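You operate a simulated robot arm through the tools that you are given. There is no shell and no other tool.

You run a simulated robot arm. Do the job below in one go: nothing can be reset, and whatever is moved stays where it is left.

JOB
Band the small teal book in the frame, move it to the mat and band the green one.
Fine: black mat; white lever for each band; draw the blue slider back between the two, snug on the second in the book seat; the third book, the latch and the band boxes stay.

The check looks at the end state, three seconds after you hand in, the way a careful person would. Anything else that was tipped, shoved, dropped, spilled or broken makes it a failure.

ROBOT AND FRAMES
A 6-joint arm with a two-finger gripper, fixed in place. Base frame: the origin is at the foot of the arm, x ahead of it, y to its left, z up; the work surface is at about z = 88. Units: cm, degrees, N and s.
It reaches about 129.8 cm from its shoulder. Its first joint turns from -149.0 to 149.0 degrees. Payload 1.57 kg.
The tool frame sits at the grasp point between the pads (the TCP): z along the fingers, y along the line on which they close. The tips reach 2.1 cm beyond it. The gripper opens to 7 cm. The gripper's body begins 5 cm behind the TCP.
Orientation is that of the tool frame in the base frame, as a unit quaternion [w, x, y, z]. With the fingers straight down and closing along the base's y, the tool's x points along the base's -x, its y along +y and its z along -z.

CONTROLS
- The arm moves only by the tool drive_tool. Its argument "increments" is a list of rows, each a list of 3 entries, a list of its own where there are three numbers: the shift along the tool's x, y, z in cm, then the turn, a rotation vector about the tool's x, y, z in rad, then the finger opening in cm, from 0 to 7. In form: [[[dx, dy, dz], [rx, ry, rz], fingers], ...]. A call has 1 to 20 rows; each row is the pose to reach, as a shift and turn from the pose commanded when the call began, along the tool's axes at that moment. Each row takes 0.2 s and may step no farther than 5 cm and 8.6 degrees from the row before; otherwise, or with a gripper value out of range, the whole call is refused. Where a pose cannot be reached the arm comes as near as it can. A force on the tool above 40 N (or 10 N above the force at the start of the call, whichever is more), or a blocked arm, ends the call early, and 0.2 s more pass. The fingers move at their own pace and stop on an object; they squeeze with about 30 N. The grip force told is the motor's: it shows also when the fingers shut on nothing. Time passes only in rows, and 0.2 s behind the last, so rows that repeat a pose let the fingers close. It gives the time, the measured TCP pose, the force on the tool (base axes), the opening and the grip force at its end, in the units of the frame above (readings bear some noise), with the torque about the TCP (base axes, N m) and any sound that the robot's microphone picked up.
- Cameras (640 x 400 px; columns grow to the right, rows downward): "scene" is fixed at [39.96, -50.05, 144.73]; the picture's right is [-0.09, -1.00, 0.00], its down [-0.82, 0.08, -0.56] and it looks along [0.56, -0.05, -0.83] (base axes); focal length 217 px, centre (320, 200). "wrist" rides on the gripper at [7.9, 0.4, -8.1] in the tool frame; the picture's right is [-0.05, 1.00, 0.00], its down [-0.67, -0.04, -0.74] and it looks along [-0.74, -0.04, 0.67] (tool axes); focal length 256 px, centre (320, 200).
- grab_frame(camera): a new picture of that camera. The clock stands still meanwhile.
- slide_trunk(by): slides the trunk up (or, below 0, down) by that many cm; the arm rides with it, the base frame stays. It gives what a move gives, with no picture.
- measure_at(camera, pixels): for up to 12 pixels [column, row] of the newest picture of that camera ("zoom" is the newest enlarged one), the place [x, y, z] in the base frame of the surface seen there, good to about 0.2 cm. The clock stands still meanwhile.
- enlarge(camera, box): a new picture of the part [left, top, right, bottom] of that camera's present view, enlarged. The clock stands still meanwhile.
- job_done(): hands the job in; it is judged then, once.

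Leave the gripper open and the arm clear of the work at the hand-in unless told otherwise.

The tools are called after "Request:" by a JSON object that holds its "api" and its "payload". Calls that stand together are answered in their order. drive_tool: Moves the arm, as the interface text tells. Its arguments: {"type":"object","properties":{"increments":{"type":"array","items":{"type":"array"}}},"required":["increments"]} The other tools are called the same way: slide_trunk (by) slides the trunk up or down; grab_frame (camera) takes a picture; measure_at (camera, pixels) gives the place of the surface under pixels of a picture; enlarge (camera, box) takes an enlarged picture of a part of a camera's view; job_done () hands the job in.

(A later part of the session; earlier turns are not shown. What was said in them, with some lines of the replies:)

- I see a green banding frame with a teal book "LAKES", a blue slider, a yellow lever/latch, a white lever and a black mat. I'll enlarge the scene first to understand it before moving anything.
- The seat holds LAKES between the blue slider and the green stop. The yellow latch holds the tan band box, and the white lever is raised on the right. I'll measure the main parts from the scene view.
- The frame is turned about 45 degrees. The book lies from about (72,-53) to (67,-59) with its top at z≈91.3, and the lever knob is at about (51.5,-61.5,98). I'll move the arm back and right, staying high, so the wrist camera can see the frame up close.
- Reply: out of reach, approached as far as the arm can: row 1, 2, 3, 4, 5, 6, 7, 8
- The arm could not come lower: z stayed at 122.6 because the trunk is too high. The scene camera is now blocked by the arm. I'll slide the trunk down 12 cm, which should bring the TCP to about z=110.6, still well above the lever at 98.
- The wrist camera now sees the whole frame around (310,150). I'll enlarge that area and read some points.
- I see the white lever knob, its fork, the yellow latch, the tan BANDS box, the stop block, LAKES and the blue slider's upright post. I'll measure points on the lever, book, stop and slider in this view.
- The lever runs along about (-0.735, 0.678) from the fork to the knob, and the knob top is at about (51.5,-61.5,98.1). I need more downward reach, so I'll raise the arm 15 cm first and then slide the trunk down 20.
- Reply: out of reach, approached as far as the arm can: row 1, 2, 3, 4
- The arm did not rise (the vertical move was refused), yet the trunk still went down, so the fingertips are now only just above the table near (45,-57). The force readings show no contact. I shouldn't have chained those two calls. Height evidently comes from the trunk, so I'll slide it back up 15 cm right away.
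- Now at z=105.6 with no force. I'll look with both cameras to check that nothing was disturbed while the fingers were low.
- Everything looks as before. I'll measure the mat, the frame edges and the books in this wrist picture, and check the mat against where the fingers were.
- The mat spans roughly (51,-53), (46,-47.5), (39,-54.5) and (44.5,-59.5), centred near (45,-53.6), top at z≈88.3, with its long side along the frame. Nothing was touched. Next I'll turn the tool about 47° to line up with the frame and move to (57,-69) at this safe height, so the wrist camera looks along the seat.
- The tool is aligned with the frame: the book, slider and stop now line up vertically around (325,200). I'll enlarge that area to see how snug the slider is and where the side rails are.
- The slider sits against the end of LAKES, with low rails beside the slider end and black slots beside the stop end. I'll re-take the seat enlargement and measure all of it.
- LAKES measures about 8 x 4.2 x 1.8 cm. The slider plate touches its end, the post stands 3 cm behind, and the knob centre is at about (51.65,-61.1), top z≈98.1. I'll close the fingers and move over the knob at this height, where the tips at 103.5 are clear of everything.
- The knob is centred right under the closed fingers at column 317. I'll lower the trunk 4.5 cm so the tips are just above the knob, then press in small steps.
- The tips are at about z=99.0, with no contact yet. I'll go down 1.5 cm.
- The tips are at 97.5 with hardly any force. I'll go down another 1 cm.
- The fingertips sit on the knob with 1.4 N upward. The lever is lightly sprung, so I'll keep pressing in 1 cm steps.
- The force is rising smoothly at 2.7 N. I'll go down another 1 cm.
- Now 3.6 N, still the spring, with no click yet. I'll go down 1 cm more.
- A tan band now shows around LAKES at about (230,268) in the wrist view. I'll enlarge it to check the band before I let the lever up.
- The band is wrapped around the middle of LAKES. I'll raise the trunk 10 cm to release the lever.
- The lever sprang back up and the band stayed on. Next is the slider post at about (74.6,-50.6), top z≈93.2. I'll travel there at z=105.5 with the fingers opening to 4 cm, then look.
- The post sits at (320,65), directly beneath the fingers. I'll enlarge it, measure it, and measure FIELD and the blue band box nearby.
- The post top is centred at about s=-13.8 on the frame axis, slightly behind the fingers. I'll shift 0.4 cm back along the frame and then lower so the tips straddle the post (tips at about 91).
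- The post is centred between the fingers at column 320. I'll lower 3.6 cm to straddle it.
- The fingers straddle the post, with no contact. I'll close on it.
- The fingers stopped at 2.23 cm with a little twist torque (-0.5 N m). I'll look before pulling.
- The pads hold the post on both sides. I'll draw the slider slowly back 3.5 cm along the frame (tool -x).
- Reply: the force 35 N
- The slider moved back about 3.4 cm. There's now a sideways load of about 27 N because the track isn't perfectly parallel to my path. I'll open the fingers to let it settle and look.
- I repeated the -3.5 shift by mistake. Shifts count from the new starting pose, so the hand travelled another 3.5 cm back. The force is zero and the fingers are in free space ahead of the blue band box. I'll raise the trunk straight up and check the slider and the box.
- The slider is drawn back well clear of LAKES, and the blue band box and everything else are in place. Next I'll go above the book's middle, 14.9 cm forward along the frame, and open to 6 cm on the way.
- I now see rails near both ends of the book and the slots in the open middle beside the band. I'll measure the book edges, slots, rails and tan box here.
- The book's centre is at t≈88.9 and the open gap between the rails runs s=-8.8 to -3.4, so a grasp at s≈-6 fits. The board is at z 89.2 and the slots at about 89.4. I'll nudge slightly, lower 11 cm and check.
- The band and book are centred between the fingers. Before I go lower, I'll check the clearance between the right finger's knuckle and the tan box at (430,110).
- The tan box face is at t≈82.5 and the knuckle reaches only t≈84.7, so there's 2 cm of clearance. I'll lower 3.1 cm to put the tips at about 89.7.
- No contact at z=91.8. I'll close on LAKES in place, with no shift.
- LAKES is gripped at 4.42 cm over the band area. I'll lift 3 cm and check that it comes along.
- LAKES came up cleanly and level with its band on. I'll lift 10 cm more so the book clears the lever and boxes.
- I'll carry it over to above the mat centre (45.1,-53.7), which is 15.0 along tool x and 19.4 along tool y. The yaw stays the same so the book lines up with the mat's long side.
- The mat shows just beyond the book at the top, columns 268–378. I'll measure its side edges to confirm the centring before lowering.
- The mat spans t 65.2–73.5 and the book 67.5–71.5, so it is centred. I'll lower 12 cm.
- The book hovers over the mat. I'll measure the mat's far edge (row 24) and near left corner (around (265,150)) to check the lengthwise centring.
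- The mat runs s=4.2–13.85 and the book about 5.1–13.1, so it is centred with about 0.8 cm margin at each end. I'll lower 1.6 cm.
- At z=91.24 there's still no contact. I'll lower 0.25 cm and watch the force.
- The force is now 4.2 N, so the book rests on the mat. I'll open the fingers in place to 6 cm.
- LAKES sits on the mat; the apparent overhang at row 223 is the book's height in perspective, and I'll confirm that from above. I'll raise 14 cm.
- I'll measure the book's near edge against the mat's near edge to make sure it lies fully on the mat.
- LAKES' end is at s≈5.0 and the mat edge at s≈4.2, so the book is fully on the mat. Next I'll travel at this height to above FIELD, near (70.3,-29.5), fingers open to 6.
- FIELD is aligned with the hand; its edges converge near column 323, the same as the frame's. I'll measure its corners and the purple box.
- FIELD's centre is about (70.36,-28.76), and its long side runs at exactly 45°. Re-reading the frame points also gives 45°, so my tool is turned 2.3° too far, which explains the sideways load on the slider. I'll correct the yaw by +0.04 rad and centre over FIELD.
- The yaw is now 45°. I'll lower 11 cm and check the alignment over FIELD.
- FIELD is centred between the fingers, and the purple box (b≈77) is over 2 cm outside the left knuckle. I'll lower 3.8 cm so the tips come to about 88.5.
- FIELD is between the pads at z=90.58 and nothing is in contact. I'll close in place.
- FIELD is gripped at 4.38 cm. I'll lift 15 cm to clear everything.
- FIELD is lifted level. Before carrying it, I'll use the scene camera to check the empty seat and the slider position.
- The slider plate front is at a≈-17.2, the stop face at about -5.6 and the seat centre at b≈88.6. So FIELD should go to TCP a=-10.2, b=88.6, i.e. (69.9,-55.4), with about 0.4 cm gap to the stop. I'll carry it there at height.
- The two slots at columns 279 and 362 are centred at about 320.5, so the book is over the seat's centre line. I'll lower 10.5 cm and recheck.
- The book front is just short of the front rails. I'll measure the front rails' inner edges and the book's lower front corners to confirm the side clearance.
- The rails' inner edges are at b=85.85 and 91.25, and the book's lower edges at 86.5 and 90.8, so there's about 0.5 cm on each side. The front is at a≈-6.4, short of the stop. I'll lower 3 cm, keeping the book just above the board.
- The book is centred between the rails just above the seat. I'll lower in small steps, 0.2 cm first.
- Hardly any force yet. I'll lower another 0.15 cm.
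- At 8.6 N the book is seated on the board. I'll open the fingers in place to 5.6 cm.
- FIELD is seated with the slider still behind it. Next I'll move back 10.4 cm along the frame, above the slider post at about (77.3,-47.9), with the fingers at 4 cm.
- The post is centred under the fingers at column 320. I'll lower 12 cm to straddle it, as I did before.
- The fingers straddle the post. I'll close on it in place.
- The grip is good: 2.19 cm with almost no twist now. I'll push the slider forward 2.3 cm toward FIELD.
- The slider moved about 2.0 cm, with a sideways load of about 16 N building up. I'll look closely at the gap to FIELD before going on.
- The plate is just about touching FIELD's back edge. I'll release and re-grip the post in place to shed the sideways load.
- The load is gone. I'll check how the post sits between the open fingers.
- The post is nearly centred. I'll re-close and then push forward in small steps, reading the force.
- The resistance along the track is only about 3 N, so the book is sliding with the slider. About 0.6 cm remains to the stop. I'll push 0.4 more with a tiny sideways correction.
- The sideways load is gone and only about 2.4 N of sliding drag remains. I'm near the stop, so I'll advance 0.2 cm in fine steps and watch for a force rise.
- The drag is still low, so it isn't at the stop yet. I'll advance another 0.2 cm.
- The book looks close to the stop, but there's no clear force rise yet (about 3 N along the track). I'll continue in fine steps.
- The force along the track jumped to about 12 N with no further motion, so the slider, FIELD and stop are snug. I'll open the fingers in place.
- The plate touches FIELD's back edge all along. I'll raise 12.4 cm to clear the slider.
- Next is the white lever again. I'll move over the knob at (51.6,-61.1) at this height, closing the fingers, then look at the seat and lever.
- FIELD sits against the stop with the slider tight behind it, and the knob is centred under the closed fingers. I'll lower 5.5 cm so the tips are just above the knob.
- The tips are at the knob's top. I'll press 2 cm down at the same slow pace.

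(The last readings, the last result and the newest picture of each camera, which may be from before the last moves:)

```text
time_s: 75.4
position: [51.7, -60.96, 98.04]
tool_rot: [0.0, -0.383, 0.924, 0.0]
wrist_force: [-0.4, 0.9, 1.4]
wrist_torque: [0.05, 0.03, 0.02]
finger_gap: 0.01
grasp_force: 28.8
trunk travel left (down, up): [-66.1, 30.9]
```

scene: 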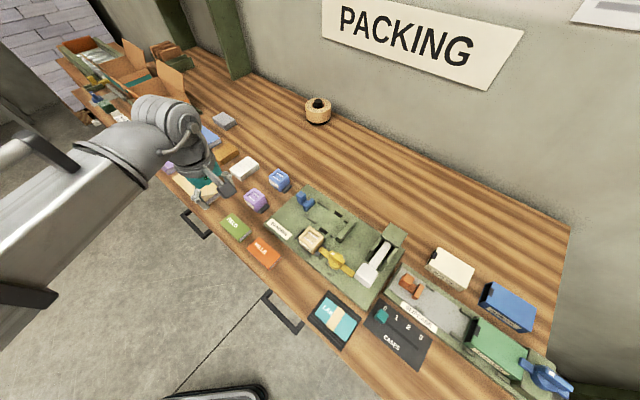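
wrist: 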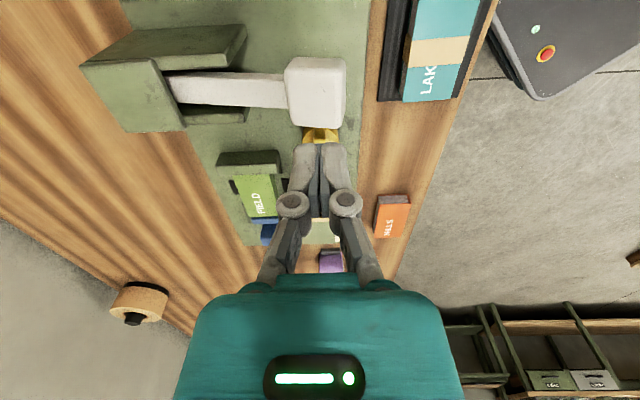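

The spring force is 1.4 N. I'll press 1.5 cm more.

Request:
{"api": "slide_trunk", "payload": {"by": -1.5}}

```text
time_s: 76.0
position: [51.56, -60.93, 96.6]
tool_rot: [0.0, -0.383, 0.924, 0.0]
wrist_force: [-1.6, 2.4, 4.0]
wrist_torque: [0.0, 0.04, 0.01]
finger_gap: 0.0
grasp_force: 29.0
trunk travel left (down, up): [-64.6, 32.4]
```

Now 4.0 N, as last time at this height. The band appeared at z≈95.5, so I'll press 1.1 cm more.

Request:
{"api": "slide_trunk", "payload": {"by": -1.1}}

Request:
{"api": "grab_frame", "payload": {"camera": "wrist"}}

Request:
{"api": "enlarge", "payload": {"camera": "scene", "box": [270, 170, 390, 250]}}

```text
time_s: 76.6
position: [51.75, -60.9, 95.39]
tool_rot: [0.0, -0.383, 0.924, 0.0]
wrist_force: [-1.3, 0.8, 3.9]
wrist_torque: [-0.02, 0.01, -0.01]
finger_gap: 0.01
grasp_force: 28.8
trunk travel left (down, up): [-63.5, 33.5]
```

```text
taken
```

wrist: 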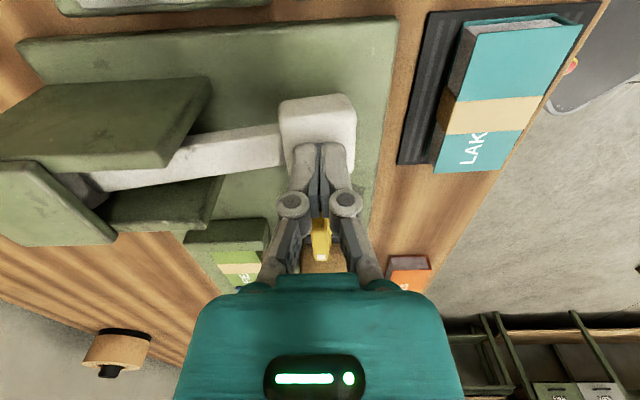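

```text
5.00 times, centred on (330, 210) of scene
```

zoom: 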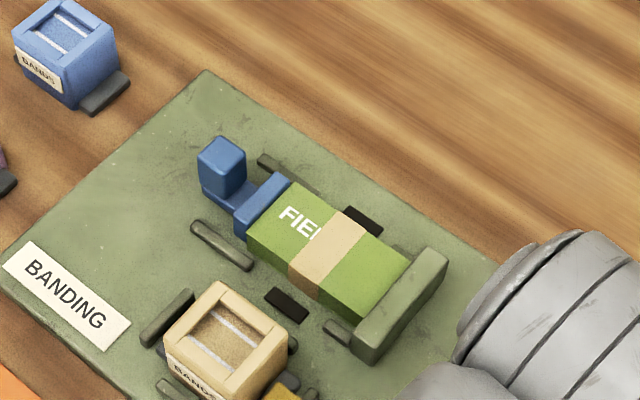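

FIELD now carries a tan band and the slider is still snug. I'll raise 27 cm to release the lever and get well clear.

Request:
{"api": "slide_trunk", "payload": {"by": 27}}

Request:
{"api": "grab_frame", "payload": {"camera": "wrist"}}

```text
time_s: 79.3
position: [51.66, -60.94, 122.39]
tool_rot: [0.0, -0.382, 0.924, 0.0]
wrist_force: [0.1, -1.0, 0.1]
wrist_torque: [-0.02, 0.0, -0.02]
finger_gap: 0.03
grasp_force: 28.8
trunk travel left (down, up): [-90.5, 6.5]
```

```text
taken
```

wrist: 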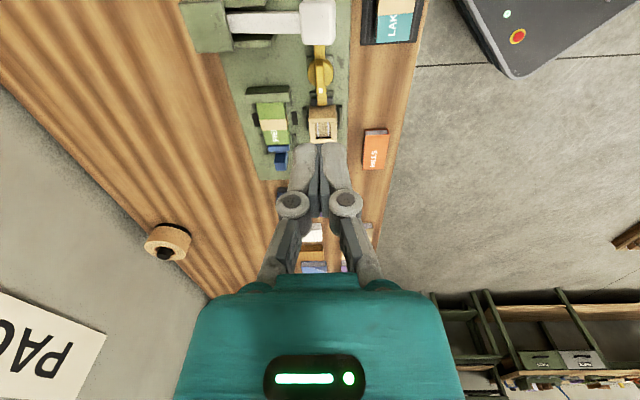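

The lever is back up. I'll move at this height toward the starting spot near (68,-37), opening the fingers, so that the scene camera sees the whole frame.

Request:
{"api": "drive_tool", "payload": {"increments": [[[-3.5, 0.6, 0], [0, 0, 0], 1], [[-7.1, 1.2, 0], [0, 0, 0], 2], [[-10.6, 1.8, 0], [0, 0, 0], 3], [[-14.2, 2.4, 0], [0, 0, 0], 4], [[-17.7, 3.0, 0], [0, 0, 0], 5], [[-21.3, 3.6, 0], [0, 0, 0], 6], [[-24.8, 4.2, 0], [0, 0, 0], 7], [[-28.3, 4.8, 0], [0, 0, 0], 7], [[-28.3, 4.8, 0], [0, 0, 0], 7]]}}

Request:
{"api": "grab_frame", "payload": {"camera": "scene"}}

Request:
{"api": "enlarge", "payload": {"camera": "scene", "box": [250, 170, 410, 300]}}

Request:
{"api": "enlarge", "payload": {"camera": "scene", "box": [280, 270, 440, 370]}}

```text
time_s: 81.3
position: [68.06, -37.57, 122.39]
tool_rot: [-0.001, -0.382, 0.924, 0.0]
wrist_force: [-0.4, -0.4, 0.6]
wrist_torque: [-0.03, -0.05, -0.01]
finger_gap: 7.0
grasp_force: 0.1
trunk travel left (down, up): [-90.5, 6.5]
```

```text
taken
```

scene: 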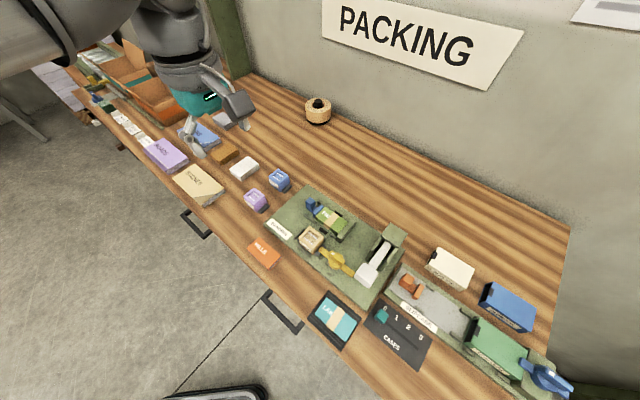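

```text
3.08 times, centred on (330, 235) of scene
```

zoom: 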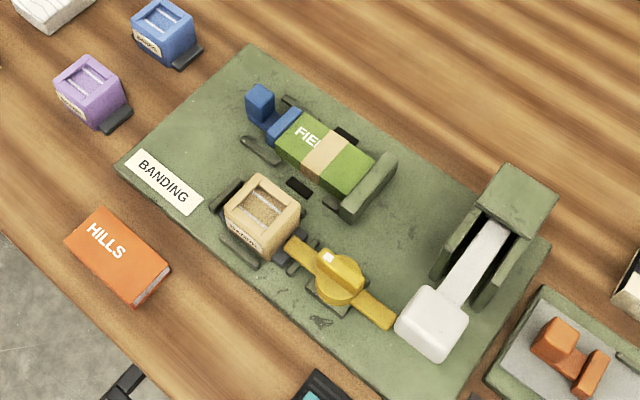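

```text
4.00 times, centred on (360, 320) of scene
```

zoom: 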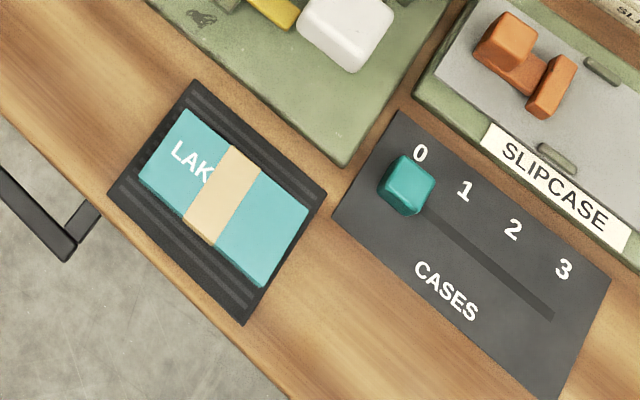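

LAKES lies banded on the mat, FIELD is banded in the seat, the lever is up, and the latch, boxes and HILLS are where they began. I'll take one last close look at the slider/FIELD/stop contact.

Request:
{"api": "enlarge", "payload": {"camera": "scene", "box": [300, 190, 360, 230]}}

Request:
{"api": "enlarge", "payload": {"camera": "scene", "box": [130, 120, 300, 280]}}

```text
10.00 times, centred on (330, 210) of scene
```

zoom: 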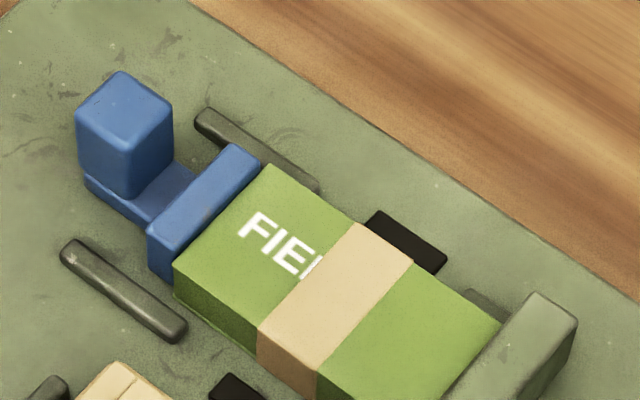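

```text
2.50 times, centred on (215, 200) of scene
```

zoom: 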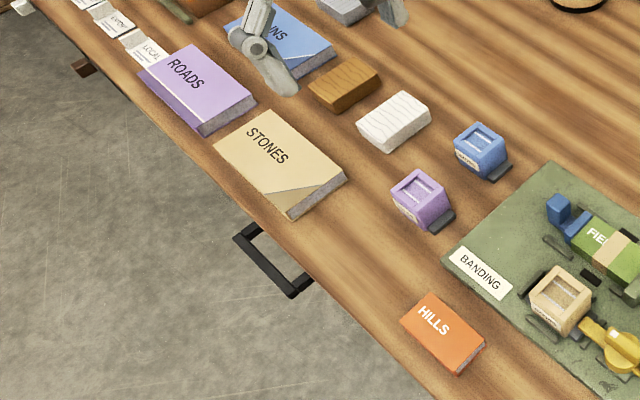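

The slider is tight on FIELD, FIELD is against the stop, both books have a tan band, and nothing else has moved. The gripper is open and the arm is clear, so I'm handing in.

Request:
{"api": "job_done", "payload": {}}

```text
The job is handed in.
```

Both books are banded. I've handed the job in, but no verdict came back.

- **LAKES (teal):** banded in the frame with one press of the white lever, then moved to the black mat. It lies fully on the mat with about 0.7 cm to spare at each end.
- **FIELD (green):** set in the book seat against the stop, slider pushed snug behind it, then banded with one press.
- **Blue slider:** drawn back about 3.3 cm between the two books; after the second press it is still tight on FIELD.
- **Left alone:** HILLS, the yellow latch and all three band boxes are where they started, and the lever sprang back up.

I made two slips, and neither touched or moved anything:

- **Trunk:** early on I lowered it without checking that the arm had risen. The fingertips stopped just above the mat and the frame's corner, with no contact force.
- **Slider:** when letting go of it I sent the hand an extra 3.5 cm back. It stopped in free space short of the blue band box.

The gripper is open and the arm is near its starting spot.
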